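You operate a simulated robot arm through the tools that you are given. There is no shell and no other tool.

The job below is to be done with a simulated two-armed robot. You get a single attempt, and the scene is never put back.

Task
On the top of the grey cabinet, fold the pink towel in half, so that its two short edges meet.

The check looks at the end state, three seconds after you hand in, the way a careful person would. Anything else that was tipped, shoved, dropped, spilled or broken makes it a failure. Flat cloth is picked up by pressing the open fingertips on it (5 to 10 N) and closing them slowly along it; thin cloth reads only 2 to 8 mm in the jaws.

Robot
Two 6-joint arms with two-finger parallel grippers on one trunk, on a base that drives. Base frame: it is fixed to the floor where the robot stands at the start and does not move with it; the origin is under the middle of the robot, x ahead of it, y to its left, z up. Readings come in mm, degrees, newtons and seconds.
The left shoulder is at the start at [280, 185, 805], the right one opposite. With the tool pointing down near the work surface each hand reaches from about 520 to 900 mm from the robot's upright axis, wherever it stands, measured 20 degrees to its own side. Places, roughly: pink towel [2250, -1250, 1000]; top of the grey cabinet [2100, -1300, 900]. Payload 1.57 kg a hand.
The tool frame of a hand sits at the grasp point between the pads (the TCP): z along the fingers, y along the line on which they close. The tips reach 30 mm beyond it. Largest opening 80 mm; finger width 17, thickness 12; the body of the gripper, 40 by 82 mm, starts 80 mm behind the TCP.
Orientation is that of the tool frame in the base frame, as [roll, pitch, yaw] about the fixed x, y, z axes, in that order (R = Rz(yaw) Ry(pitch) Rx(roll)). With the fingers straight down and closing along the base's y, the tool's x points along the base's -x, its y along +y and its z along -z.

Tools
- The arms move only by the tool nudge_tool. It takes "left_commands", "right_commands" or both (then of equal length, played together; a hand with none holds still); each is a list that holds one entry, the list of rows, each a list of 7 numbers: the shift along the tool's x, y, z in units of 150 mm (1.0 is 150 mm), then the turn, a rotation vector about the tool's x, y, z in units of 45 degrees (1.0 is 45 degrees), then the gripper command, from -1 (fully open) to 1 (shut), values between in proportion. In form: [[[dx, dy, dz, rx, ry, rz, jaw], ...]]. A call has 1 to 20 rows; each row is the pose to reach, as a shift and turn from the pose commanded when the call began, along the tool's axes at that moment. A call with a number of a shift or a turn outside -1 to 1 is refused whole. Rows are played at 5 a second. More than 50 mm and 8.6 degrees between two rows, or a gripper value outside its range, and nothing of the call is played. Where a pose cannot be reached the arm comes as near as it can. A force on the tool above 40 N (or 10 N above the force at the start of the call, whichever is more), or a blocked arm, ends the call early, and 0.2 s more pass. Each finger travels about 153 mm/s and halts on what it meets, pressing with about 38 N; the grip force reading is that of the motor and also rises with nothing between the fingers. The clock runs only during rows and for 0.2 s after the last one: add rows that repeat a pose to give the fingers time. The reply holds the time, the measured pose of the TCP, the force on the tool along the base axes, the opening and the grip force, in the units named above and with some noise, with the torque about the TCP (base axes, N m) and any sound that the robot's microphone picked up, and new pictures: "show" is both (left out), scene, wrist or none (wrist: the cameras of the hands that moved).
- Cameras (640 x 400 px; columns grow to the right, rows downward): "scene" is now at [255.1, -7.7, 1268.7]; the picture's right is [-0.03, -1.00, 0.00], its down [-0.63, 0.02, -0.78] and it looks along [0.78, -0.02, -0.63] (base axes); focal length 226 px, centre (320, 200). "left" rides on the left gripper at [72, 7, -122] in its tool frame; the picture's right is [-0.09, 1.00, 0.00], its down [-0.84, -0.08, -0.54] and it looks along [-0.54, -0.05, 0.84] (tool axes); focal length 238 px, centre (320, 200). "right" rides on the right gripper at [72, -7, -122] in its tool frame; the picture's right is [0.09, 1.00, 0.00], its down [-0.84, 0.08, -0.54] and it looks along [-0.54, 0.05, 0.84] (tool axes); focal length 238 px, centre (320, 200). There is no depth. A picture from a camera that has moved, and an enlarged one, comes with that camera's place and axes in the base frame and with its lens. The place of the scene camera against the robot may be out by one fixed shift of up to 18 mm in any direction.
- move_column(by): slides the trunk up (or, below 0, down) by that many mm; the arms and the scene camera ride with it, the base frame stays. It gives what a move gives, with no picture.
- roll_base(legs): drives the robot by 1 to 6 legs, each [ahead, turn to the left] in mm and degrees, along the robot's own axes; the way and the turn of a leg run together, so that a leg with both is an arc; at most 1500 mm and 180 degrees a leg. The arms and the cameras ride along, it lands a little off, and it stops where it bumps. It gives what a move gives, and a new picture of the scene camera.
- aim_head(pan, tilt): turns the head with the scene camera to pan (to the left, within 86 degrees either way) and tilt (down, from -29 to 69), counted from straight ahead of the robot. It gives what a move gives, and a new picture of the scene camera.
- zoom(camera, box): a new picture of the part [left, top, right, bottom] of that camera's present view, enlarged. It takes no simulated time.
- job_done(): hands the job in; it is judged then, once.

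Places have to be worked out from the pictures, the camera data and where the tool is seen. Open the grippers and draw the arms clear of the work before you hand the job in, unless the task says otherwise.

The tools are called after "Emit:" as a command line: name --argument value ..., lists and objects as JSON in quotes. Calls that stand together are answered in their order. nudge_tool: Moves the arms, as the interface text tells. Its arguments: {"type":"object","properties":{"left_commands":{"type":"array"},"right_commands":{"type":"array"},"show":{"type":"string","enum":["both","scene","wrist","none"]}},"required":[]} The other tools are called the same way: move_column (by) slides the trunk up or down; roll_base (legs) drives the base; aim_head (pan, tilt) turns the head that bears the scene camera; zoom (camera, box) takes an enlarged picture of a part of a camera's view; job_done () hands the job in.

At the start:

```text
t: 0.0
left_tcp_pos: [553.6, 294.8, 1080.9]
left_orientation: [179.9, 0.0, -180.0]
left_ft_force: [-0.5, 0.1, -0.1]
left_ft_torque: [0.0, 0.0, -0.01]
left_gripper_width: 80.2
left_grasp_force: 0.2
right_tcp_pos: [551.3, -258.7, 1059.5]
right_orientation: [179.9, 0.0, -179.9]
right_ft_force: [0.4, -0.7, -0.9]
right_ft_torque: [0.05, 0.02, 0.01]
right_gripper_width: 79.9
right_grasp_force: 0.1
trunk travel left (down, up): [-500.0, 490.0]
robot x, y, heading: [-0.1, 2.1, 0.1]
head pan, tilt: [-1.8, 39.1]
```

scene: 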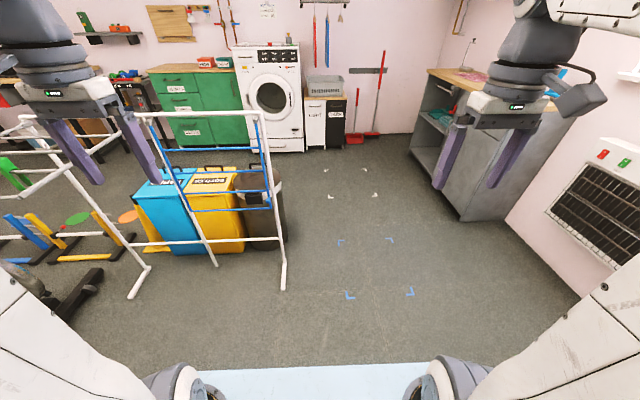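
right: 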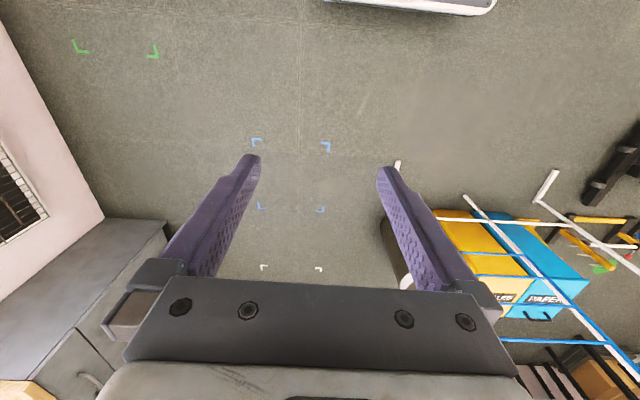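
left: 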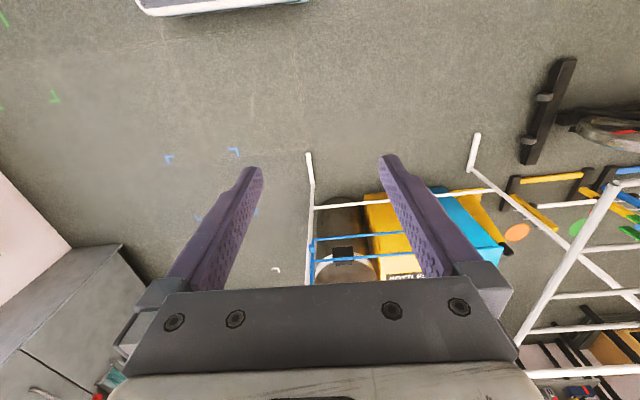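

The grey cabinet is ahead on the right, partly hidden by the right arm. I turn the head toward it for a better view.

Emit:
aim_head --pan -35 --tilt 20

```text
t: 1.0
left_tcp_pos: [554.4, 294.5, 1079.8]
left_orientation: [-180.0, 0.0, -180.0]
left_ft_force: [-0.3, -0.4, 0.5]
left_ft_torque: [0.02, 0.04, 0.0]
left_gripper_width: 80.1
left_grasp_force: 0.0
right_tcp_pos: [550.8, -257.0, 1059.5]
right_orientation: [-180.0, 0.0, -180.0]
right_ft_force: [-0.3, 0.5, -0.5]
right_ft_torque: [-0.01, 0.01, 0.03]
right_gripper_width: 80.3
right_grasp_force: 0.0
trunk travel left (down, up): [-500.0, 490.0]
robot x, y, heading: [-0.7, 1.6, -0.2]
head pan, tilt: [-35.0, 20.0]
camera scene: at [245.8, -58.3, 1298.8], right [-0.57, -0.82, 0.0], down [-0.28, 0.2, -0.94], along [0.77, -0.54, -0.34], focal length 226 px, centre (320, 200)
```

scene: 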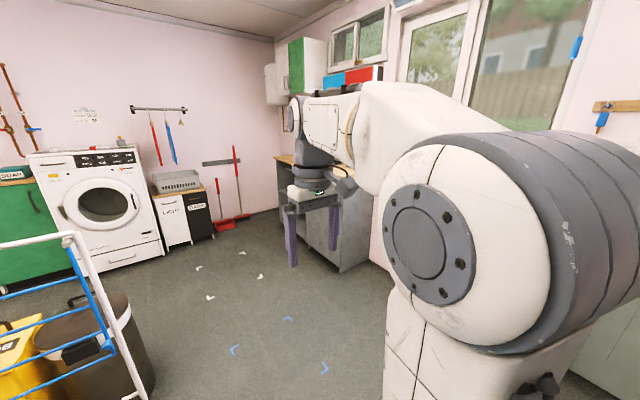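

The right upper arm blocks the view at this pan. I try a smaller pan to see the cabinet top past the arm.

Emit:
aim_head --pan -12 --tilt 20

```text
t: 1.9
left_tcp_pos: [553.7, 294.4, 1080.0]
left_orientation: [-180.0, 0.0, 179.9]
left_ft_force: [-0.4, -0.4, -0.5]
left_ft_torque: [0.0, -0.01, -0.01]
left_gripper_width: 80.2
left_grasp_force: 0.0
right_tcp_pos: [551.2, -256.7, 1060.1]
right_orientation: [180.0, 0.0, -180.0]
right_ft_force: [-0.1, 0.6, 0.5]
right_ft_torque: [0.0, -0.02, -0.04]
right_gripper_width: 79.7
right_grasp_force: 0.1
trunk travel left (down, up): [-500.0, 490.0]
robot x, y, heading: [-0.0, 0.1, -0.3]
head pan, tilt: [-12.0, 20.0]
camera scene: at [260.6, -24.4, 1298.8], right [-0.21, -0.98, 0.0], down [-0.33, 0.07, -0.94], along [0.92, -0.2, -0.34], focal length 226 px, centre (320, 200)
```

scene: 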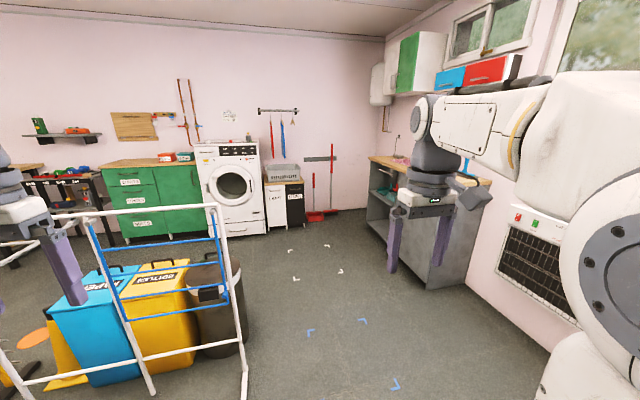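

Emit:
zoom --camera "scene" --box '[340, 120, 500, 300]'

Emit:
zoom --camera "scene" --box '[240, 220, 480, 400]'

```text
2.22 times, centred on (420, 210) of scene
camera zoom: at [260.6, -24.4, 1298.8], right [-0.21, -0.98, 0.0], down [-0.33, 0.07, -0.94], along [0.92, -0.2, -0.34], focal length 502 px, centre (98, 178)
```

zoom: 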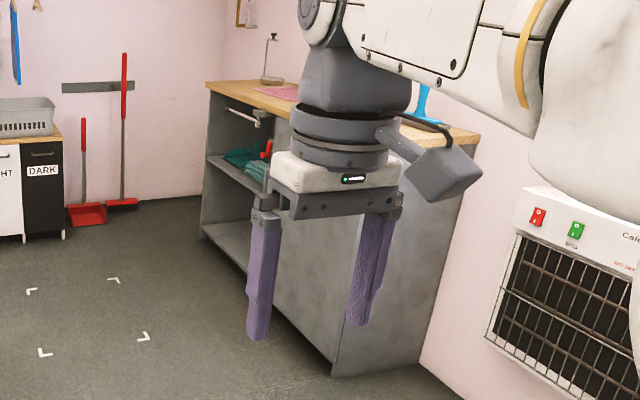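

```text
2.22 times, centred on (360, 310) of scene
camera zoom: at [260.6, -24.4, 1298.8], right [-0.21, -0.98, 0.0], down [-0.33, 0.07, -0.94], along [0.92, -0.2, -0.34], focal length 502 px, centre (231, -44)
```

zoom: 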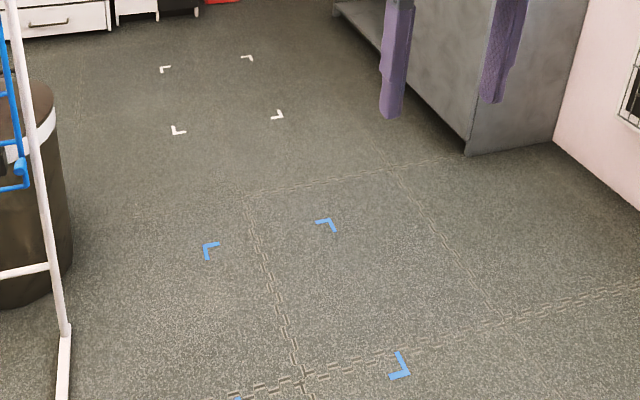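

The cabinet front is near y≈-1170, it spans x≈1517–2696, and its top is at about z≈880. I raise the trunk for clearance and a better view, then drive clear of the rack on the left.

Emit:
move_column --by 200

Emit:
roll_base --legs '[[0, -25], [1100, 0], [0, 10]]'

```text
t: 4.0
left_tcp_pos: [554.5, 295.1, 1279.3]
left_orientation: [180.0, 0.0, 179.9]
left_ft_force: [-0.4, -0.1, 0.0]
left_ft_torque: [0.01, -0.03, 0.03]
left_gripper_width: 80.4
left_grasp_force: 0.0
right_tcp_pos: [550.6, -258.8, 1260.0]
right_orientation: [-180.0, 0.0, -180.0]
right_ft_force: [0.8, -0.1, 0.2]
right_ft_torque: [0.0, 0.04, 0.01]
right_gripper_width: 80.0
right_grasp_force: 0.1
trunk travel left (down, up): [-700.0, 290.0]
robot x, y, heading: [-0.4, -2.2, 0.1]
head pan, tilt: [-12.0, 20.0]
```

```text
t: 11.7
left_tcp_pos: [1618.2, -344.2, 1279.9]
left_orientation: [-180.0, 0.0, 164.3]
left_ft_force: [0.7, -0.1, 0.2]
left_ft_torque: [0.06, -0.02, 0.01]
left_gripper_width: 80.3
left_grasp_force: 0.0
right_tcp_pos: [1465.9, -875.0, 1260.5]
right_orientation: [179.9, 0.0, 164.3]
right_ft_force: [-0.7, -0.1, 0.2]
right_ft_torque: [0.05, -0.02, -0.01]
right_gripper_width: 79.8
right_grasp_force: 0.1
trunk travel left (down, up): [-700.0, 290.0]
robot x, y, heading: [1004.9, -476.0, -15.7]
head pan, tilt: [-12.0, 20.0]
camera scene: at [1251.3, -568.3, 1498.8], right [-0.46, -0.89, 0.0], down [-0.3, 0.16, -0.94], along [0.83, -0.44, -0.34], focal length 226 px, centre (320, 200)
```

scene: 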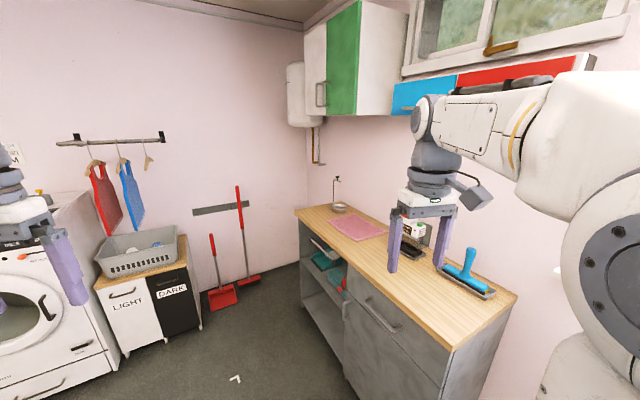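

I can now see the cabinet top with the pink towel and other objects on it. I zoom in for more detail.

Emit:
zoom --camera "scene" --box '[280, 160, 520, 310]'

```text
2.67 times, centred on (400, 235) of scene
camera zoom: at [1251.3, -568.3, 1498.8], right [-0.46, -0.89, 0.0], down [-0.3, 0.16, -0.94], along [0.83, -0.44, -0.34], focal length 602 px, centre (107, 107)
```

zoom: 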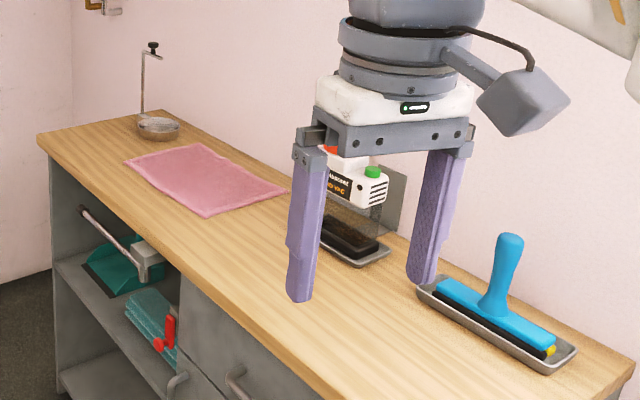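

The towel lies with its long axis along x, spanning about x 2070–2360 and y -1200 to -1430, with a dish stand to its left and a tray and device to its right. I drive to a point in front of the towel and turn to face the cabinet.

Emit:
roll_base --legs '[[0, 15.7], [1190, 0], [0, -90]]'

Emit:
aim_head --pan 0 --tilt 45

```text
t: 22.5
left_tcp_pos: [2508.2, -1020.3, 1279.0]
left_orientation: [180.0, 0.0, 90.7]
left_ft_force: [-0.4, -0.2, -0.1]
left_ft_torque: [-0.03, 0.0, 0.01]
left_gripper_width: 80.0
left_grasp_force: 0.0
right_tcp_pos: [1955.3, -1023.7, 1258.9]
right_orientation: [-180.0, -0.1, 90.8]
right_ft_force: [0.1, -0.5, 0.0]
right_ft_torque: [-0.01, -0.01, -0.03]
right_gripper_width: 80.0
right_grasp_force: 0.0
trunk travel left (down, up): [-700.0, 290.0]
robot x, y, heading: [2205.0, -468.6, -89.3]
head pan, tilt: [-12.0, 20.0]
camera scene: at [2200.1, -726.0, 1498.8], right [-0.98, 0.2, 0.0], down [0.07, 0.34, -0.94], along [-0.18, -0.92, -0.34], focal length 226 px, centre (320, 200)
```

scene: 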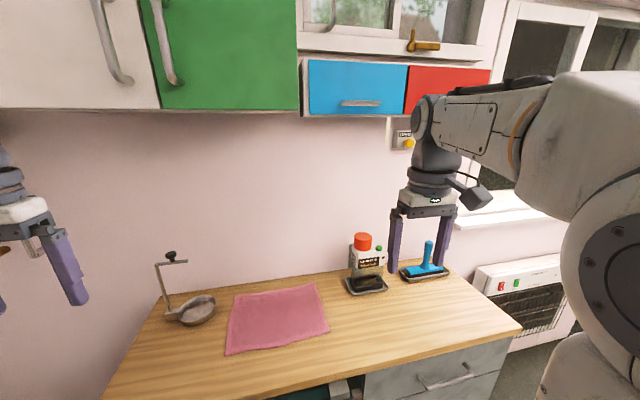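

```text
t: 23.4
left_tcp_pos: [2507.9, -1019.0, 1278.8]
left_orientation: [-179.9, 0.0, 90.7]
left_ft_force: [-0.5, 0.5, 0.5]
left_ft_torque: [0.0, 0.0, -0.02]
left_gripper_width: 80.1
left_grasp_force: 0.0
right_tcp_pos: [1955.0, -1023.2, 1260.0]
right_orientation: [-180.0, 0.0, 90.7]
right_ft_force: [-0.2, -0.9, -0.7]
right_ft_torque: [-0.01, 0.01, 0.03]
right_gripper_width: 80.1
right_grasp_force: 0.0
trunk travel left (down, up): [-700.0, 290.0]
robot x, y, heading: [2205.5, -470.8, -89.1]
head pan, tilt: [0.0, 45.0]
camera scene: at [2219.3, -716.0, 1460.2], right [-1.0, -0.01, 0.0], down [-0.01, 0.71, -0.71], along [0.01, -0.71, -0.71], focal length 226 px, centre (320, 200)
```

scene: 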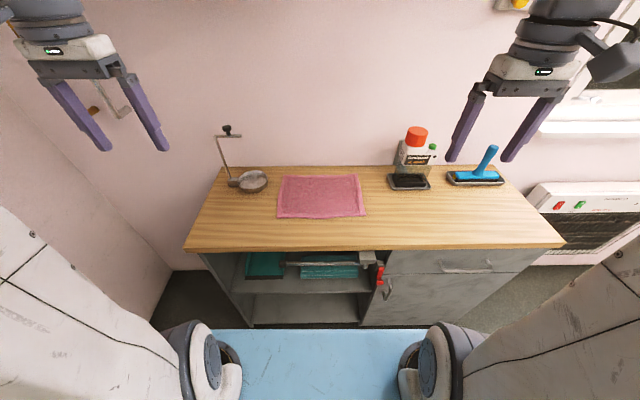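

From here I have a good straight-on view. I zoom in on the towel and the cabinet front for precise measurements.

Emit:
zoom --camera "scene" --box '[180, 110, 420, 260]'

Emit:
zoom --camera "scene" --box '[160, 220, 480, 400]'

Emit:
zoom --camera "scene" --box '[340, 110, 580, 260]'

```text
2.67 times, centred on (300, 185) of scene
camera zoom: at [2219.3, -716.0, 1460.2], right [-1.0, -0.01, 0.0], down [-0.01, 0.71, -0.71], along [0.01, -0.71, -0.71], focal length 602 px, centre (373, 240)
```

zoom: 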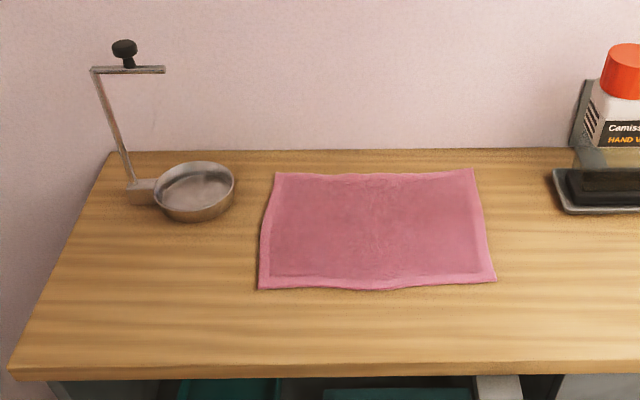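

```text
2.00 times, centred on (320, 310) of scene
camera zoom: at [2219.3, -716.0, 1460.2], right [-1.0, -0.01, 0.0], down [-0.01, 0.71, -0.71], along [0.01, -0.71, -0.71], focal length 452 px, centre (320, -20)
```

zoom: 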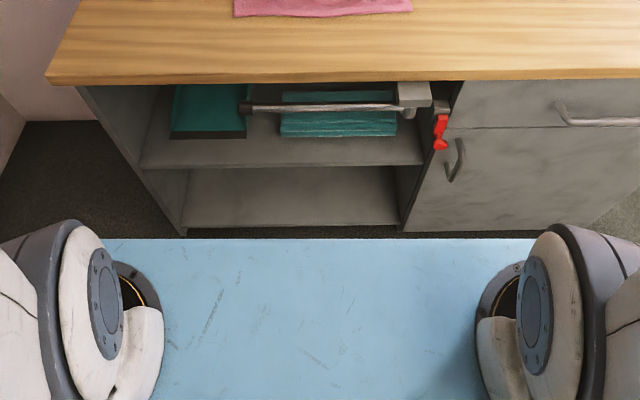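

```text
2.67 times, centred on (460, 185) of scene
camera zoom: at [2219.3, -716.0, 1460.2], right [-1.0, -0.01, 0.0], down [-0.01, 0.71, -0.71], along [0.01, -0.71, -0.71], focal length 602 px, centre (-53, 240)
```

zoom: 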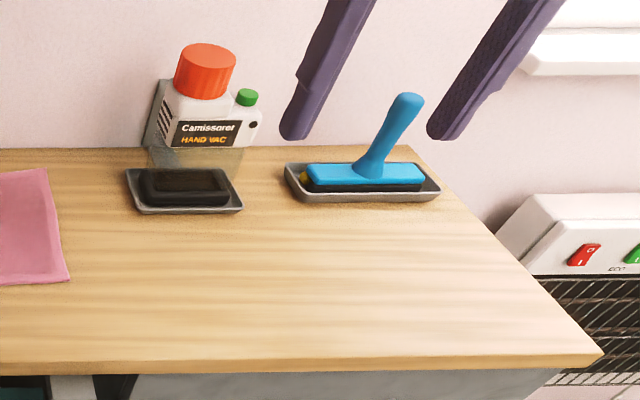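

I need to know how far my own front protrudes (the blue surface) before driving closer. I tilt the head fully down to look.

Emit:
aim_head --pan 0 --tilt 69

```text
t: 24.3
left_tcp_pos: [2507.7, -1020.1, 1278.9]
left_orientation: [-179.9, 0.0, 90.7]
left_ft_force: [0.4, 0.0, 0.3]
left_ft_torque: [0.0, -0.02, 0.01]
left_gripper_width: 80.0
left_grasp_force: 0.2
right_tcp_pos: [1954.4, -1025.0, 1260.2]
right_orientation: [-180.0, -0.1, 90.7]
right_ft_force: [0.4, -0.3, -0.5]
right_ft_torque: [0.0, 0.02, 0.0]
right_gripper_width: 80.2
right_grasp_force: 0.0
trunk travel left (down, up): [-700.0, 290.0]
robot x, y, heading: [2210.0, -465.9, -89.2]
head pan, tilt: [0.0, 68.8]
camera scene: at [2219.0, -690.6, 1431.3], right [-1.0, -0.01, 0.0], down [-0.01, 0.93, -0.36], along [0.0, -0.36, -0.93], focal length 226 px, centre (320, 200)
```

scene: 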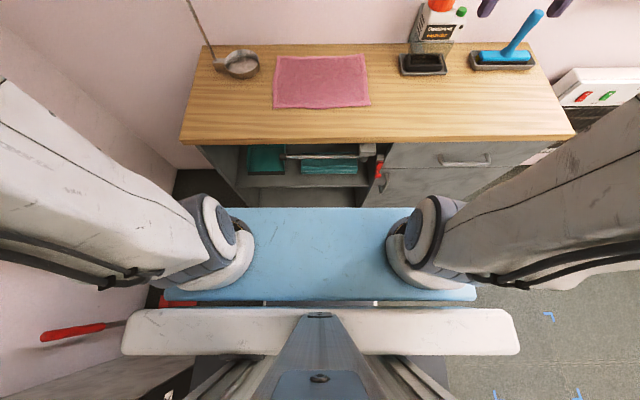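

The blue plate carrying the shoulders reaches about 410 mm ahead of my axis, and the worktop front edge is at y≈-1083. I raise the trunk so the plate sits above the worktop level, then drive forward about 180 mm.

Emit:
move_column --by 90

Emit:
roll_base --legs '[[0, -0.8], [180, 0]]'

Emit:
aim_head --pan 0 --tilt 50

```text
t: 25.5
left_tcp_pos: [2507.5, -1019.5, 1369.2]
left_orientation: [180.0, 0.0, 90.7]
left_ft_force: [0.3, 0.2, 0.1]
left_ft_torque: [0.0, 0.0, 0.0]
left_gripper_width: 80.1
left_grasp_force: 0.0
right_tcp_pos: [1954.2, -1024.0, 1350.1]
right_orientation: [-180.0, 0.0, 90.7]
right_ft_force: [-0.5, 0.1, 0.9]
right_ft_torque: [-0.01, -0.02, 0.0]
right_gripper_width: 80.0
right_grasp_force: 0.1
trunk travel left (down, up): [-790.0, 200.0]
robot x, y, heading: [2205.9, -470.1, -89.5]
head pan, tilt: [0.0, 68.8]
```

```text
t: 27.3
left_tcp_pos: [2499.3, -1150.8, 1373.9]
left_orientation: [-179.9, -1.0, 91.1]
left_ft_force: [0.1, -0.4, -0.5]
left_ft_torque: [0.02, -0.01, 0.04]
left_gripper_width: 80.2
left_grasp_force: 0.1
right_tcp_pos: [1948.1, -1167.4, 1354.0]
right_orientation: [-179.9, 0.4, 89.9]
right_ft_force: [-0.2, 0.2, 0.3]
right_ft_torque: [-0.05, -0.05, -0.05]
right_gripper_width: 79.7
right_grasp_force: 0.1
trunk travel left (down, up): [-790.0, 200.0]
robot x, y, heading: [2205.1, -626.4, -89.7]
head pan, tilt: [0.0, 68.8]
stopped in leg 2: the robot was blocked; the commanded pose is now the measured one
camera scene: at [2218.0, -837.6, 1523.1], right [-1.0, -0.01, 0.0], down [-0.01, 0.93, -0.37], along [0.0, -0.37, -0.93], focal length 226 px, centre (320, 200)
```

scene: 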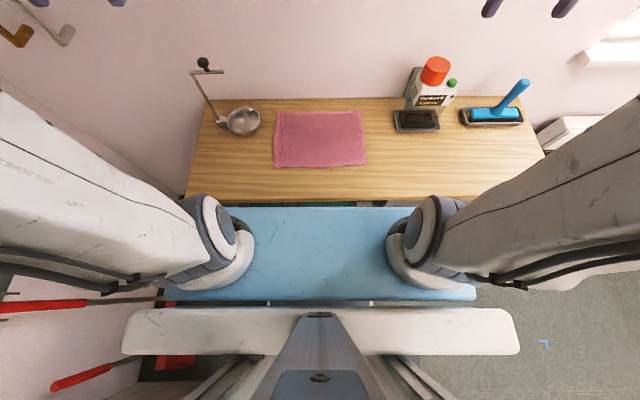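

```text
t: 28.1
left_tcp_pos: [2499.3, -1152.4, 1374.4]
left_orientation: [179.9, -0.5, 90.9]
left_ft_force: [0.5, -0.6, -0.3]
left_ft_torque: [0.0, -0.02, 0.04]
left_gripper_width: 80.2
left_grasp_force: 0.0
right_tcp_pos: [1948.2, -1170.0, 1353.9]
right_orientation: [-179.8, 0.4, 90.0]
right_ft_force: [-0.1, 0.3, -0.2]
right_ft_torque: [0.01, 0.05, 0.01]
right_gripper_width: 80.1
right_grasp_force: 0.1
trunk travel left (down, up): [-790.0, 200.0]
robot x, y, heading: [2207.8, -625.9, -89.8]
head pan, tilt: [0.0, 50.0]
camera scene: at [2218.3, -858.8, 1544.7], right [-1.0, -0.01, 0.0], down [-0.01, 0.76, -0.65], along [0.0, -0.65, -0.76], focal length 226 px, centre (320, 200)
```

scene: 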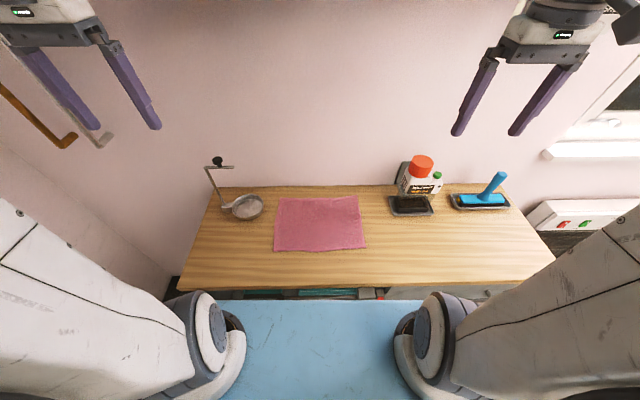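

The base was blocked, and the left hand is displaced about 25 mm from where it should ride, so its wrist likely touched the upper wall cabinet. I back off straight away and look.

Emit:
roll_base --legs '[[-130, 0]]'

Emit:
aim_head --pan 20 --tilt 0

```text
t: 28.8
left_tcp_pos: [2499.7, -1152.3, 1374.6]
left_orientation: [179.9, -0.5, 91.1]
left_ft_force: [0.5, -0.7, -0.1]
left_ft_torque: [0.01, 0.0, 0.01]
left_gripper_width: 80.2
left_grasp_force: 0.0
right_tcp_pos: [1948.6, -1171.3, 1352.4]
right_orientation: [-179.8, 0.3, 90.1]
right_ft_force: [0.3, 0.1, 0.1]
right_ft_torque: [0.01, 0.01, -0.01]
right_gripper_width: 80.0
right_grasp_force: 0.1
trunk travel left (down, up): [-790.0, 200.0]
robot x, y, heading: [2206.2, -626.1, -89.4]
head pan, tilt: [0.0, 50.0]
stopped in leg 1: the robot was blocked; the commanded pose is now the measured one
camera scene: at [2218.8, -862.3, 1544.3], right [-1.0, -0.01, 0.0], down [-0.01, 0.76, -0.65], along [0.01, -0.64, -0.76], focal length 226 px, centre (320, 200)
```

scene: 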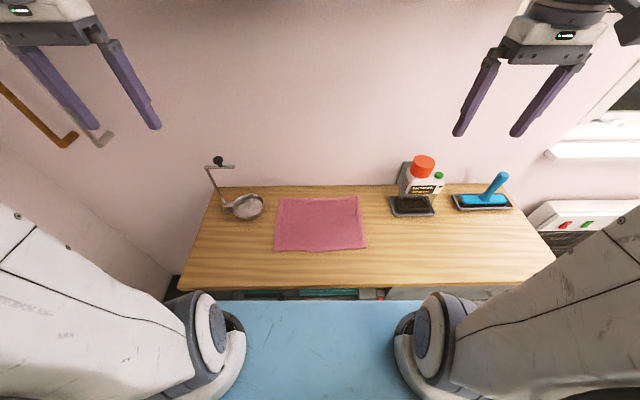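

```text
t: 30.0
left_tcp_pos: [2501.6, -1152.5, 1374.9]
left_orientation: [179.9, -0.3, 91.0]
left_ft_force: [0.0, 0.5, -0.8]
left_ft_torque: [-0.03, -0.03, 0.0]
left_gripper_width: 80.2
left_grasp_force: 0.1
right_tcp_pos: [1949.7, -1172.2, 1352.3]
right_orientation: [-179.9, 0.2, 90.0]
right_ft_force: [0.7, -0.7, -0.1]
right_ft_torque: [0.0, 0.03, 0.0]
right_gripper_width: 80.0
right_grasp_force: 0.0
trunk travel left (down, up): [-790.0, 200.0]
robot x, y, heading: [2205.8, -623.5, -89.5]
head pan, tilt: [20.0, 0.0]
camera scene: at [2249.6, -868.9, 1621.9], right [-0.94, -0.35, 0.0], down [0.0, 0.0, -1.0], along [0.35, -0.94, 0.0], focal length 226 px, centre (320, 200)
```

scene: 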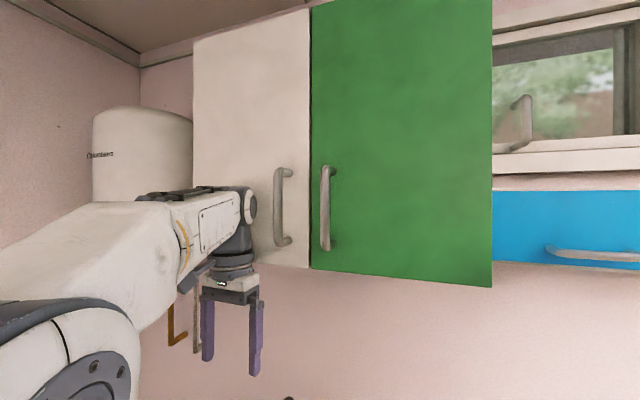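

The left forearm's end joint sits right at the white upper cabinet door. I pull the left hand back toward the robot first, gently, so that it comes free before moving the base.

Emit:
nudge_tool --left_commands '[[[0.1, 0, 0, 0, 0, 0, -1], [0.2, 0, 0, 0, 0, 0, -1], [0.3, 0, 0, 0, 0, 0, -1], [0.3, 0, 0, 0, 0, 0, -1]]]' --show "scene"

```text
t: 31.0
left_tcp_pos: [2498.3, -1112.1, 1372.5]
left_orientation: [180.0, -0.7, 91.0]
left_ft_force: [1.0, -0.7, -0.1]
left_ft_torque: [0.0, 0.02, -0.01]
left_gripper_width: 80.2
left_grasp_force: 0.1
right_tcp_pos: [1946.2, -1175.9, 1350.2]
right_orientation: [-179.8, 0.1, 90.0]
right_ft_force: [0.4, 0.4, -0.3]
right_ft_torque: [-0.01, -0.02, 0.01]
right_gripper_width: 79.9
right_grasp_force: 0.1
trunk travel left (down, up): [-790.0, 200.0]
robot x, y, heading: [2208.9, -623.0, -89.8]
head pan, tilt: [20.0, 0.0]
camera scene: at [2248.5, -874.0, 1621.1], right [-0.94, -0.35, 0.0], down [0.0, 0.0, -1.0], along [0.35, -0.94, 0.0], focal length 226 px, centre (320, 200)
```

scene: 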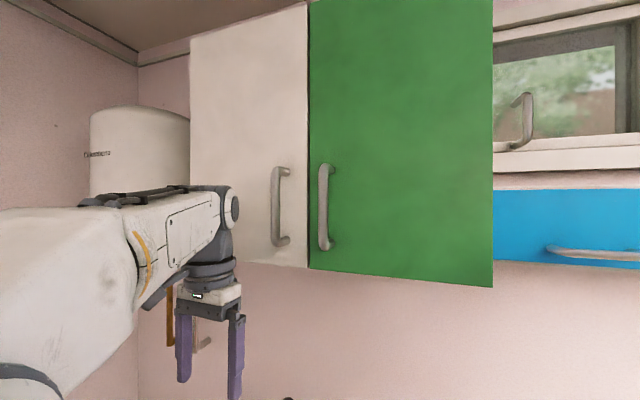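

The left arm came free. I check the right side before moving the base.

Emit:
aim_head --pan -25 --tilt 0

```text
t: 32.1
left_tcp_pos: [2498.2, -1113.7, 1372.4]
left_orientation: [179.9, -0.8, 91.0]
left_ft_force: [0.1, 0.4, 0.3]
left_ft_torque: [-0.01, 0.03, -0.01]
left_gripper_width: 80.0
left_grasp_force: 0.0
right_tcp_pos: [1948.3, -1176.2, 1350.3]
right_orientation: [-179.9, 0.0, 90.1]
right_ft_force: [1.2, 0.7, -0.4]
right_ft_torque: [-0.03, 0.0, 0.0]
right_gripper_width: 79.8
right_grasp_force: 0.1
trunk travel left (down, up): [-790.0, 200.0]
robot x, y, heading: [2204.9, -627.6, -89.7]
head pan, tilt: [-25.0, 0.0]
camera scene: at [2179.8, -871.7, 1621.1], right [-0.91, 0.41, 0.0], down [0.0, 0.0, -1.0], along [-0.41, -0.91, 0.0], focal length 226 px, centre (320, 200)
```

scene: 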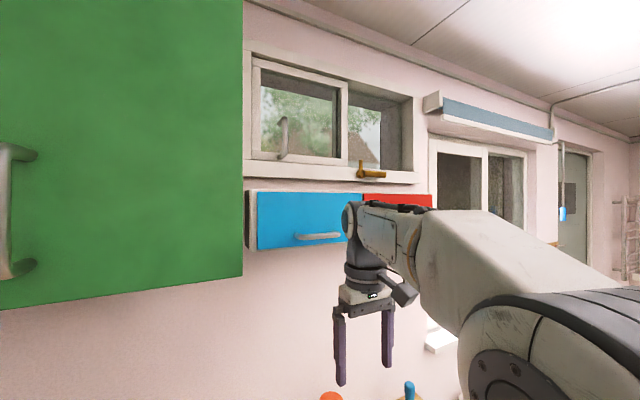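

The right wrist is near the blue/red wall drawers. I pull both hands back toward the robot before lowering anything.

Emit:
nudge_tool --left_commands '[[[0.1, 0, 0, 0, 0, 0, -1], [0.2, 0, 0, 0, 0, 0, -1], [0.3, 0, 0, 0, 0, 0, -1], [0.3, 0, 0, 0, 0, 0, -1]]]' --right_commands '[[[0.1, 0, 0, 0, 0, 0, -1], [0.2, 0, 0, 0, 0, 0, -1], [0.3, 0, 0, 0, 0, 0, -1], [0.3, 0, 0, 0, 0, 0, -1]]]' --show "scene"

Emit:
roll_base --legs '[[-120, 0]]'

```text
t: 33.1
left_tcp_pos: [2504.0, -1084.1, 1376.2]
left_orientation: [-180.0, -0.9, 91.2]
left_ft_force: [0.6, 0.3, 0.2]
left_ft_torque: [-0.04, 0.0, -0.01]
left_gripper_width: 80.2
left_grasp_force: 0.0
left hand out of reach, approached as far as the arm can: row 2, 3, 4
right_tcp_pos: [1949.2, -1128.6, 1349.9]
right_orientation: [-179.9, 0.0, 90.1]
right_ft_force: [-0.5, -0.8, 0.2]
right_ft_torque: [-0.03, 0.03, 0.0]
right_gripper_width: 80.3
right_grasp_force: 0.1
trunk travel left (down, up): [-790.0, 200.0]
robot x, y, heading: [2209.1, -625.1, -89.6]
head pan, tilt: [-25.0, 0.0]
camera scene: at [2179.7, -871.6, 1621.1], right [-0.91, 0.42, 0.0], down [0.0, 0.0, -1.0], along [-0.42, -0.91, 0.0], focal length 226 px, centre (320, 200)
```

scene: 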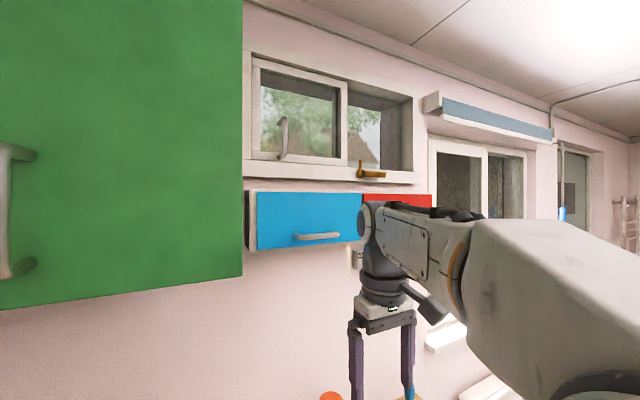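

```text
t: 34.3
left_tcp_pos: [2505.0, -964.1, 1377.4]
left_orientation: [180.0, -0.9, 91.2]
left_ft_force: [-0.5, -0.3, 0.7]
left_ft_torque: [-0.02, -0.02, 0.0]
left_gripper_width: 80.0
left_grasp_force: 0.0
right_tcp_pos: [1948.6, -1009.6, 1349.7]
right_orientation: [-180.0, 0.0, 90.2]
right_ft_force: [-0.4, -0.8, 1.1]
right_ft_torque: [0.04, 0.0, -0.03]
right_gripper_width: 80.1
right_grasp_force: 0.1
trunk travel left (down, up): [-790.0, 200.0]
robot x, y, heading: [2200.9, -505.6, -89.2]
head pan, tilt: [-25.0, 0.0]
camera scene: at [2179.3, -752.1, 1621.1], right [-0.91, 0.41, 0.0], down [0.0, 0.0, -1.0], along [-0.41, -0.91, 0.0], focal length 226 px, centre (320, 200)
```

scene: 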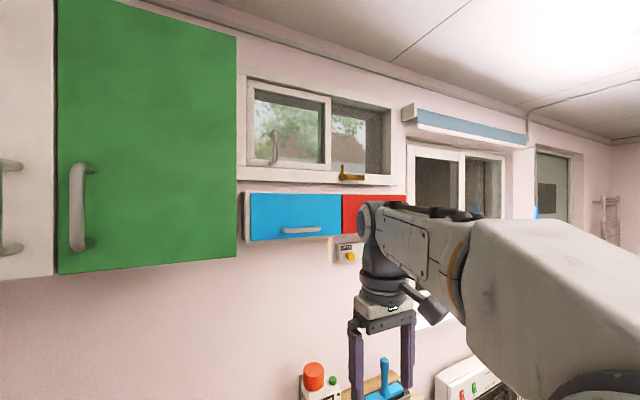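

The base backed off cleanly and the upper cabinet doors look undisturbed. I lower both hands about 240 mm so that the wrists will pass under the upper cabinets when I drive in again.

Emit:
nudge_tool --left_commands '[[[0, 0, 0.2, 0, 0, 0, -1], [0, 0, 0.4, 0, 0, 0, -1], [0, 0, 0.6, 0, 0, 0, -1], [0, 0, 0.8, 0, 0, 0, -1], [0, 0, 1.0, 0, 0, 0, -1], [0, 0, 1.0, 0, 0, 0, -1]]]' --right_commands '[[[0, 0, 0.2, 0, 0, 0, -1], [0, 0, 0.4, 0, 0, 0, -1], [0, 0, 0.6, 0, 0, 0, -1], [0, 0, 0.8, 0, 0, 0, -1], [0, 0, 1.0, 0, 0, 0, -1], [0, 0, 1.0, 0, 0, 0, -1]]]' --show "scene"

Emit:
nudge_tool --left_commands '[[[0, 0, 0.2, 0, 0, 0, -1], [0, 0, 0.4, 0, 0, 0, -1], [0, 0, 0.6, 0, 0, 0, -1], [0, 0, 0.6, 0, 0, 0, -1]]]' --right_commands '[[[0, 0, 0.2, 0, 0, 0, -1], [0, 0, 0.4, 0, 0, 0, -1], [0, 0, 0.6, 0, 0, 0, -1], [0, 0, 0.6, 0, 0, 0, -1]]]' --show "scene"

Emit:
aim_head --pan 20 --tilt 20

```text
t: 35.7
left_tcp_pos: [2506.8, -966.2, 1226.5]
left_orientation: [-179.9, -0.9, 91.3]
left_ft_force: [-0.4, -0.3, -0.2]
left_ft_torque: [-0.01, 0.01, 0.0]
left_gripper_width: 80.1
left_grasp_force: 0.1
left hand out of reach, approached as far as the arm can: row 1, 2, 3, 4, 5, 6
right_tcp_pos: [1950.1, -1009.8, 1200.7]
right_orientation: [-179.9, 0.1, 90.2]
right_ft_force: [-0.1, 0.3, 0.4]
right_ft_torque: [0.06, -0.01, 0.01]
right_gripper_width: 80.1
right_grasp_force: 0.0
trunk travel left (down, up): [-790.0, 200.0]
robot x, y, heading: [2201.6, -500.9, -89.4]
head pan, tilt: [-25.0, 0.0]
camera scene: at [2179.3, -751.8, 1621.1], right [-0.91, 0.41, 0.0], down [0.0, 0.0, -1.0], along [-0.41, -0.91, 0.0], focal length 226 px, centre (320, 200)
```

scene: 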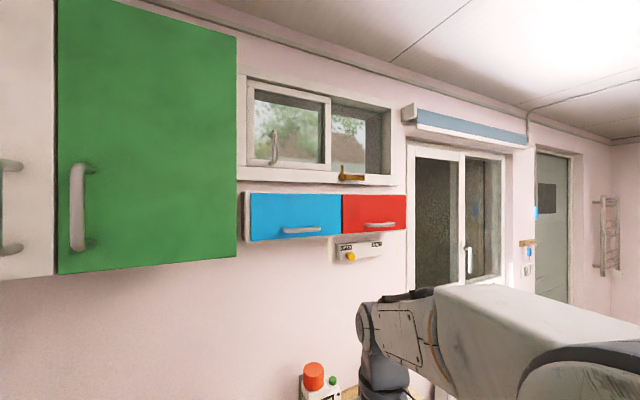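

```text
t: 36.7
left_tcp_pos: [2510.0, -963.8, 1137.2]
left_orientation: [179.8, -0.7, 91.2]
left_ft_force: [-0.5, -0.2, -0.7]
left_ft_torque: [0.02, -0.01, 0.01]
left_gripper_width: 80.0
left_grasp_force: 0.0
right_tcp_pos: [1947.0, -1010.9, 1110.6]
right_orientation: [-179.9, 0.0, 90.2]
right_ft_force: [0.2, -0.1, -0.7]
right_ft_torque: [-0.02, 0.0, 0.01]
right_gripper_width: 80.2
right_grasp_force: 0.1
trunk travel left (down, up): [-790.0, 200.0]
robot x, y, heading: [2207.4, -506.8, -89.2]
head pan, tilt: [-25.0, 0.0]
camera scene: at [2179.3, -752.0, 1621.0], right [-0.91, 0.41, 0.0], down [0.0, 0.0, -1.0], along [-0.41, -0.91, 0.0], focal length 226 px, centre (320, 200)
```

scene: 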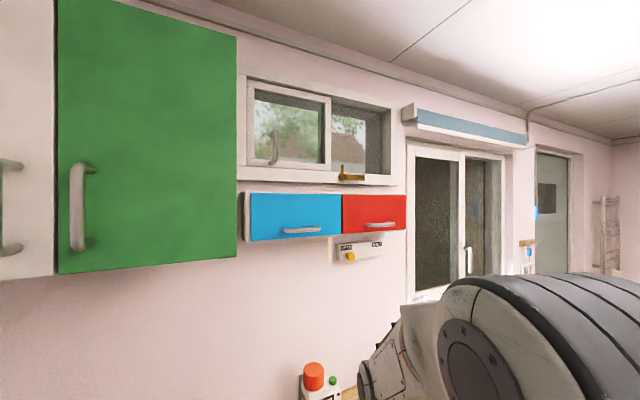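

```text
t: 37.9
left_tcp_pos: [2508.8, -963.8, 1136.2]
left_orientation: [179.9, -0.9, 91.2]
left_ft_force: [0.5, 0.2, -0.2]
left_ft_torque: [0.0, 0.01, -0.01]
left_gripper_width: 79.9
left_grasp_force: 0.0
right_tcp_pos: [1947.4, -1011.3, 1111.0]
right_orientation: [-179.9, 0.1, 90.2]
right_ft_force: [-0.4, 0.3, 0.2]
right_ft_torque: [-0.01, -0.02, -0.01]
right_gripper_width: 80.0
right_grasp_force: 0.1
trunk travel left (down, up): [-790.0, 200.0]
robot x, y, heading: [2206.9, -505.5, -89.2]
head pan, tilt: [20.0, 20.0]
camera scene: at [2249.2, -756.9, 1588.8], right [-0.94, -0.35, 0.0], down [-0.12, 0.32, -0.94], along [0.33, -0.88, -0.34], focal length 226 px, centre (320, 200)
```

scene: 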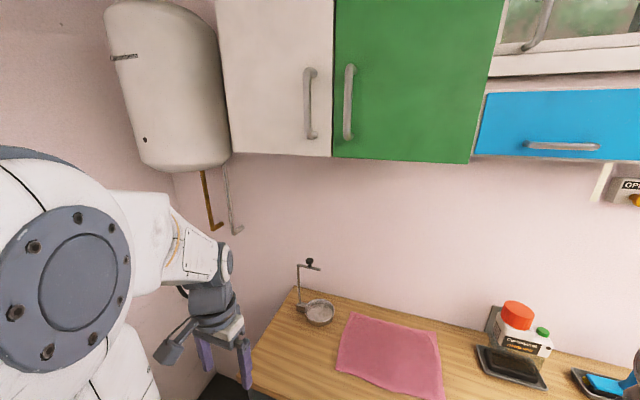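

Nothing appears disturbed. With the wrists now below the upper cabinets, I drive forward again about 140 mm.

Emit:
roll_base --legs '[[0, -0.7], [140, 0]]'

Emit:
aim_head --pan 0 --tilt 55

```text
t: 39.5
left_tcp_pos: [2502.2, -1110.2, 1137.7]
left_orientation: [-180.0, -0.8, 90.4]
left_ft_force: [0.6, -0.4, 0.6]
left_ft_torque: [-0.01, 0.0, 0.02]
left_gripper_width: 79.9
left_grasp_force: 0.1
right_tcp_pos: [1939.7, -1148.4, 1112.1]
right_orientation: [-180.0, 0.0, 89.5]
right_ft_force: [0.0, 0.3, 0.4]
right_ft_torque: [-0.04, -0.04, 0.01]
right_gripper_width: 79.9
right_grasp_force: 0.1
trunk travel left (down, up): [-790.0, 200.0]
robot x, y, heading: [2204.9, -648.9, -90.0]
head pan, tilt: [20.0, 20.0]
camera scene: at [2245.6, -899.0, 1588.9], right [-0.94, -0.34, 0.0], down [-0.12, 0.32, -0.94], along [0.32, -0.88, -0.34], focal length 226 px, centre (320, 200)
```

scene: 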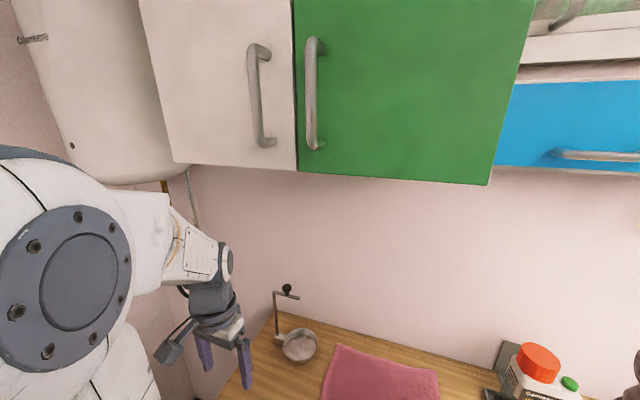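

```text
t: 40.5
left_tcp_pos: [2501.2, -1109.1, 1135.9]
left_orientation: [-180.0, -0.8, 90.4]
left_ft_force: [0.2, 0.1, -0.3]
left_ft_torque: [-0.03, 0.01, 0.01]
left_gripper_width: 80.0
left_grasp_force: 0.0
right_tcp_pos: [1940.6, -1150.2, 1110.6]
right_orientation: [-179.9, 0.0, 89.4]
right_ft_force: [0.4, -0.3, 0.4]
right_ft_torque: [0.0, 0.02, 0.0]
right_gripper_width: 80.0
right_grasp_force: 0.1
trunk travel left (down, up): [-790.0, 200.0]
robot x, y, heading: [2206.9, -647.5, -90.1]
head pan, tilt: [0.0, 55.0]
camera scene: at [2213.8, -884.1, 1536.8], right [-1.0, 0.0, 0.0], down [0.0, 0.82, -0.57], along [0.0, -0.57, -0.82], focal length 226 px, centre (320, 200)
```

scene: 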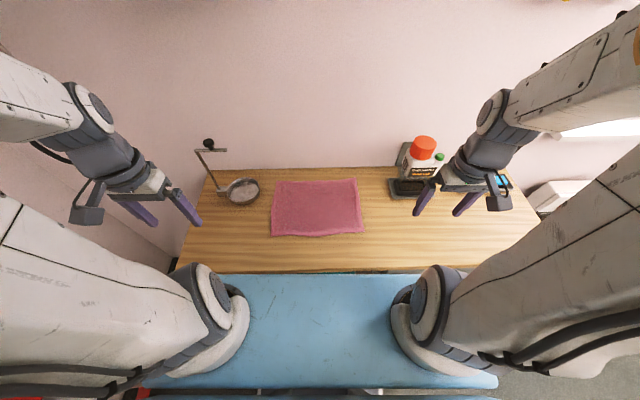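

I'm parked at about (2206, -648) facing the wall, with plenty of arm clearance. I zoom in on the towel to locate its corners.

Emit:
zoom --camera "scene" --box '[190, 130, 430, 280]'

```text
2.67 times, centred on (310, 205) of scene
camera zoom: at [2213.8, -884.1, 1536.8], right [-1.0, 0.0, 0.0], down [0.0, 0.82, -0.57], along [0.0, -0.57, -0.82], focal length 602 px, centre (347, 187)
```

zoom: 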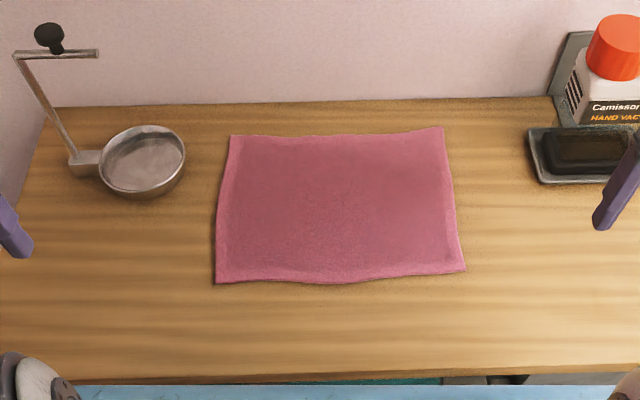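

Towel corners work out to about: near-right (2074,-1212), far-right (2078,-1434), near-left (2366,-1194), far-left (2374,-1418), with a surface z≈897. I plan to fold the right short edge over to the left edge with both hands (left hand on the near corner, right hand on the far corner). First I turn both grippers about their own axes so that the jaws close along y.

Emit:
nudge_tool --left_commands '[[[0, 0, 0, 0, 0, -0.166, -1], [0, 0, 0, 0, 0, -0.333, -1], [0, 0, 0, 0, 0, -0.5, -1], [0, 0, 0, 0, 0, -0.666, -1], [0, 0, 0, 0, 0, -0.833, -1], [0, 0, 0, 0, 0, -1.0, -1], [0, 0, 0, 0, 0, -1.0, -1]]]' --right_commands '[[[0, 0, 0, 0, 0, 0.166, -1], [0, 0, 0, 0, 0, 0.333, -1], [0, 0, 0, 0, 0, 0.5, -1], [0, 0, 0, 0, 0, 0.666, -1], [0, 0, 0, 0, 0, 0.833, -1], [0, 0, 0, 0, 0, 1.0, -1], [0, 0, 0, 0, 0, 1.0, -1]]]' --show "scene"

```text
t: 42.1
left_tcp_pos: [2502.7, -1109.5, 1137.3]
left_orientation: [179.4, -0.6, 135.5]
left_ft_force: [0.6, -0.2, -0.5]
left_ft_torque: [0.02, 0.0, -0.03]
left_gripper_width: 79.9
left_grasp_force: 0.1
right_tcp_pos: [1941.3, -1150.6, 1110.4]
right_orientation: [180.0, 0.2, 44.3]
right_ft_force: [-0.7, -1.1, 0.1]
right_ft_torque: [0.0, 0.0, 0.02]
right_gripper_width: 79.7
right_grasp_force: 0.1
trunk travel left (down, up): [-790.0, 200.0]
robot x, y, heading: [2204.1, -646.4, -90.1]
head pan, tilt: [0.0, 55.0]
camera scene: at [2213.8, -884.1, 1536.7], right [-1.0, 0.0, 0.0], down [0.0, 0.82, -0.57], along [0.0, -0.57, -0.82], focal length 226 px, centre (320, 200)
```

scene: 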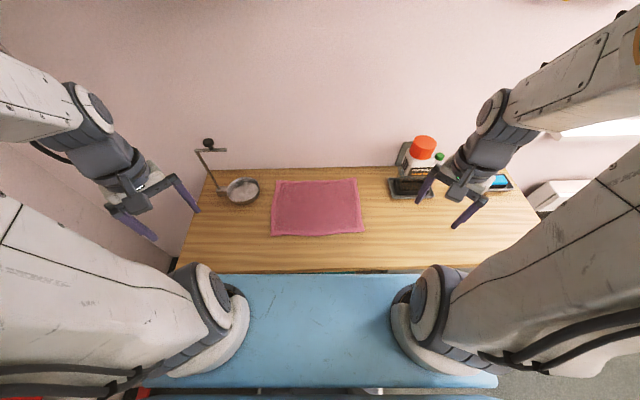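

The rotation works for both hands. I complete the remaining 45 degrees.

Emit:
nudge_tool --left_commands '[[[0, 0, 0, 0, 0, -0.166, -1], [0, 0, 0, 0, 0, -0.333, -1], [0, 0, 0, 0, 0, -0.5, -1], [0, 0, 0, 0, 0, -0.666, -1], [0, 0, 0, 0, 0, -0.833, -1], [0, 0, 0, 0, 0, -1.0, -1], [0, 0, 0, 0, 0, -1.0, -1]]]' --right_commands '[[[0, 0, 0, 0, 0, 0.166, -1], [0, 0, 0, 0, 0, 0.333, -1], [0, 0, 0, 0, 0, 0.5, -1], [0, 0, 0, 0, 0, 0.666, -1], [0, 0, 0, 0, 0, 0.8, -1], [0, 0, 0, 0, 0, 0.96, -1], [0, 0, 0, 0, 0, 0.96, -1]]]' --show "both"

```text
t: 43.7
left_tcp_pos: [2501.8, -1110.1, 1138.6]
left_orientation: [179.2, 0.0, -179.4]
left_ft_force: [-0.7, -0.2, 0.2]
left_ft_torque: [0.01, 0.01, -0.01]
left_gripper_width: 80.1
left_grasp_force: 0.0
right_tcp_pos: [1939.4, -1149.6, 1110.2]
right_orientation: [179.9, 0.1, 1.2]
right_ft_force: [-0.3, 0.5, 0.1]
right_ft_torque: [0.0, 0.04, 0.02]
right_gripper_width: 80.1
right_grasp_force: 0.0
trunk travel left (down, up): [-790.0, 200.0]
robot x, y, heading: [2204.7, -647.9, -90.1]
head pan, tilt: [0.0, 55.0]
camera scene: at [2213.8, -884.1, 1536.7], right [-1.0, 0.0, 0.0], down [0.0, 0.82, -0.57], along [0.0, -0.57, -0.82], focal length 226 px, centre (320, 200)
camera right: at [2012.4, -1141.1, 1231.8], right [0.11, -0.99, 0.0], down [-0.83, -0.09, 0.54], along [-0.54, -0.06, -0.84], focal length 238 px, centre (320, 200)
camera left: at [2430.3, -1105.5, 1260.2], right [0.08, 1.0, 0.01], down [0.84, -0.08, 0.54], along [0.54, -0.03, -0.84], focal length 238 px, centre (320, 200)
```

scene: 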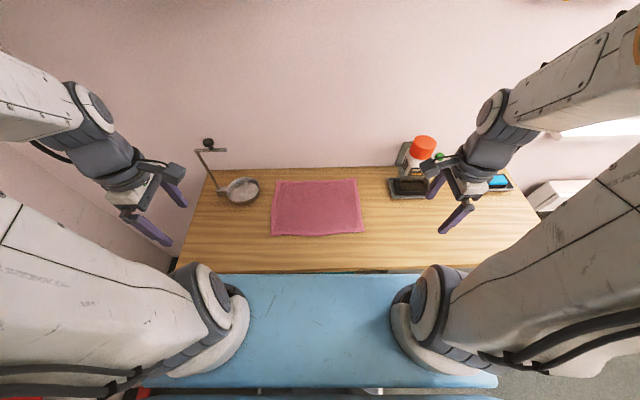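
right: 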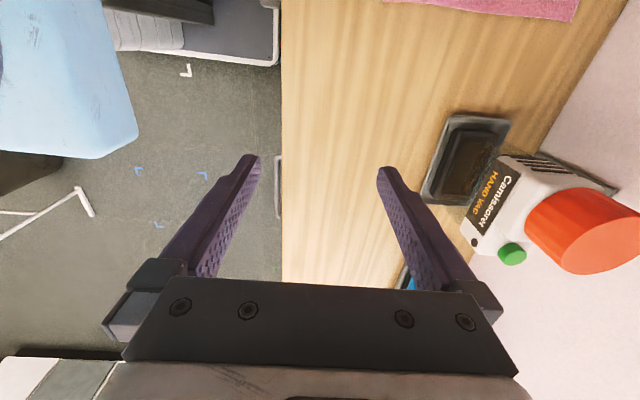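
left: 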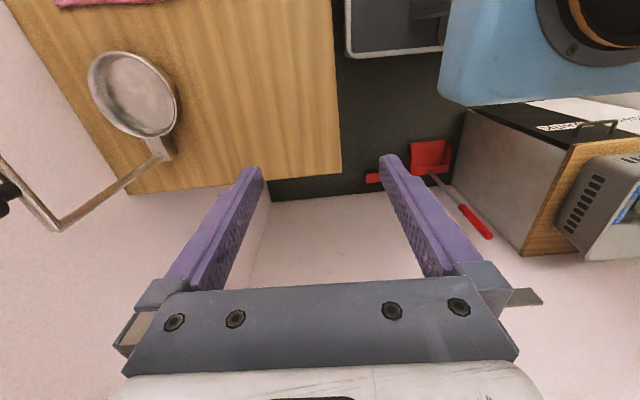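

Both grippers now close along y with the cameras facing inward. I move both hands toward the right short edge, still high, while leaning the wrists 20° apart (right wrist toward -x, left wrist toward +x).

Emit:
nudge_tool --left_commands '[[[0.166, -0.1, 0, 0, 0.074, 0, -0.5], [0.333, -0.2, 0, 0, 0.148, 0, -0.5], [0.5, -0.3, 0, 0, 0.222, 0, -0.5], [0.666, -0.4, 0, 0, 0.296, 0, -0.5], [0.833, -0.5, 0, 0, 0.37, 0, -0.5], [1.0, -0.6, 0, 0, 0.444, 0, -0.5], [1.0, -0.6, 0, 0, 0.444, 0, -0.5]]]' --right_commands '[[[0.166, 0.166, 0, 0, 0.074, 0, -0.5], [0.333, 0.333, 0, 0, 0.148, 0, -0.5], [0.5, 0.5, 0, 0, 0.222, 0, -0.5], [0.666, 0.666, 0, 0, 0.296, 0, -0.5], [0.833, 0.833, 0, 0, 0.37, 0, -0.5], [1.0, 1.0, 0, 0, 0.444, 0, -0.5], [1.0, 1.0, 0, 0, 0.444, 0, -0.5]]]' --show "both"

```text
t: 45.3
left_tcp_pos: [2352.4, -1200.6, 1135.7]
left_orientation: [179.1, -20.0, -179.4]
left_ft_force: [0.4, 0.0, 0.0]
left_ft_torque: [0.01, 0.03, -0.03]
left_gripper_width: 60.1
left_grasp_force: 0.2
right_tcp_pos: [2093.3, -1297.3, 1111.7]
right_orientation: [-180.0, -20.0, 1.2]
right_ft_force: [0.7, 0.4, -0.2]
right_ft_torque: [-0.01, -0.02, -0.01]
right_gripper_width: 60.0
right_grasp_force: 0.0
trunk travel left (down, up): [-790.0, 200.0]
robot x, y, heading: [2202.5, -651.7, -90.2]
head pan, tilt: [0.0, 55.0]
camera scene: at [2213.8, -884.4, 1536.6], right [-1.0, 0.0, 0.0], down [0.0, 0.82, -0.57], along [0.0, -0.57, -0.82], focal length 226 px, centre (320, 200)
camera right: at [2119.8, -1288.8, 1249.7], right [0.11, -0.99, 0.03], down [-0.97, -0.1, 0.22], along [-0.22, -0.05, -0.97], focal length 238 px, centre (320, 200)
camera left: at [2326.2, -1195.3, 1276.2], right [0.08, 1.0, -0.02], down [0.97, -0.07, 0.22], along [0.22, -0.03, -0.97], focal length 238 px, centre (320, 200)
```

scene: 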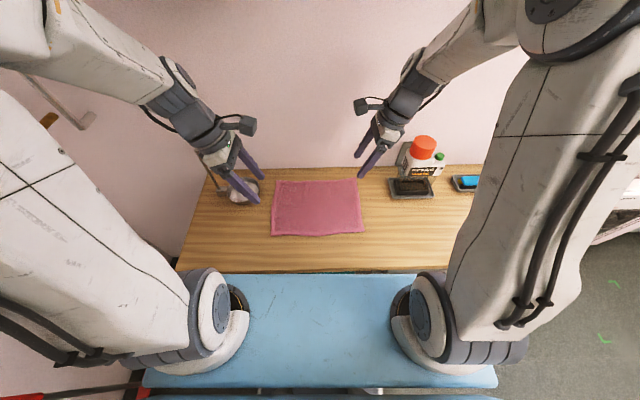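
right: 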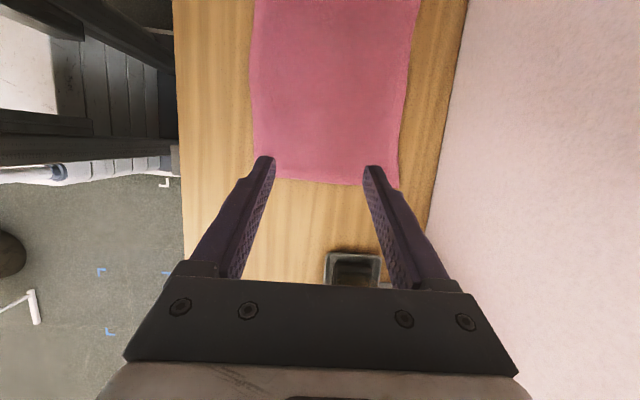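
left: 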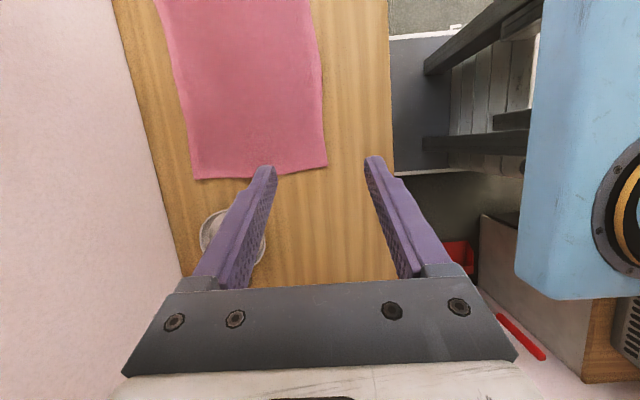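

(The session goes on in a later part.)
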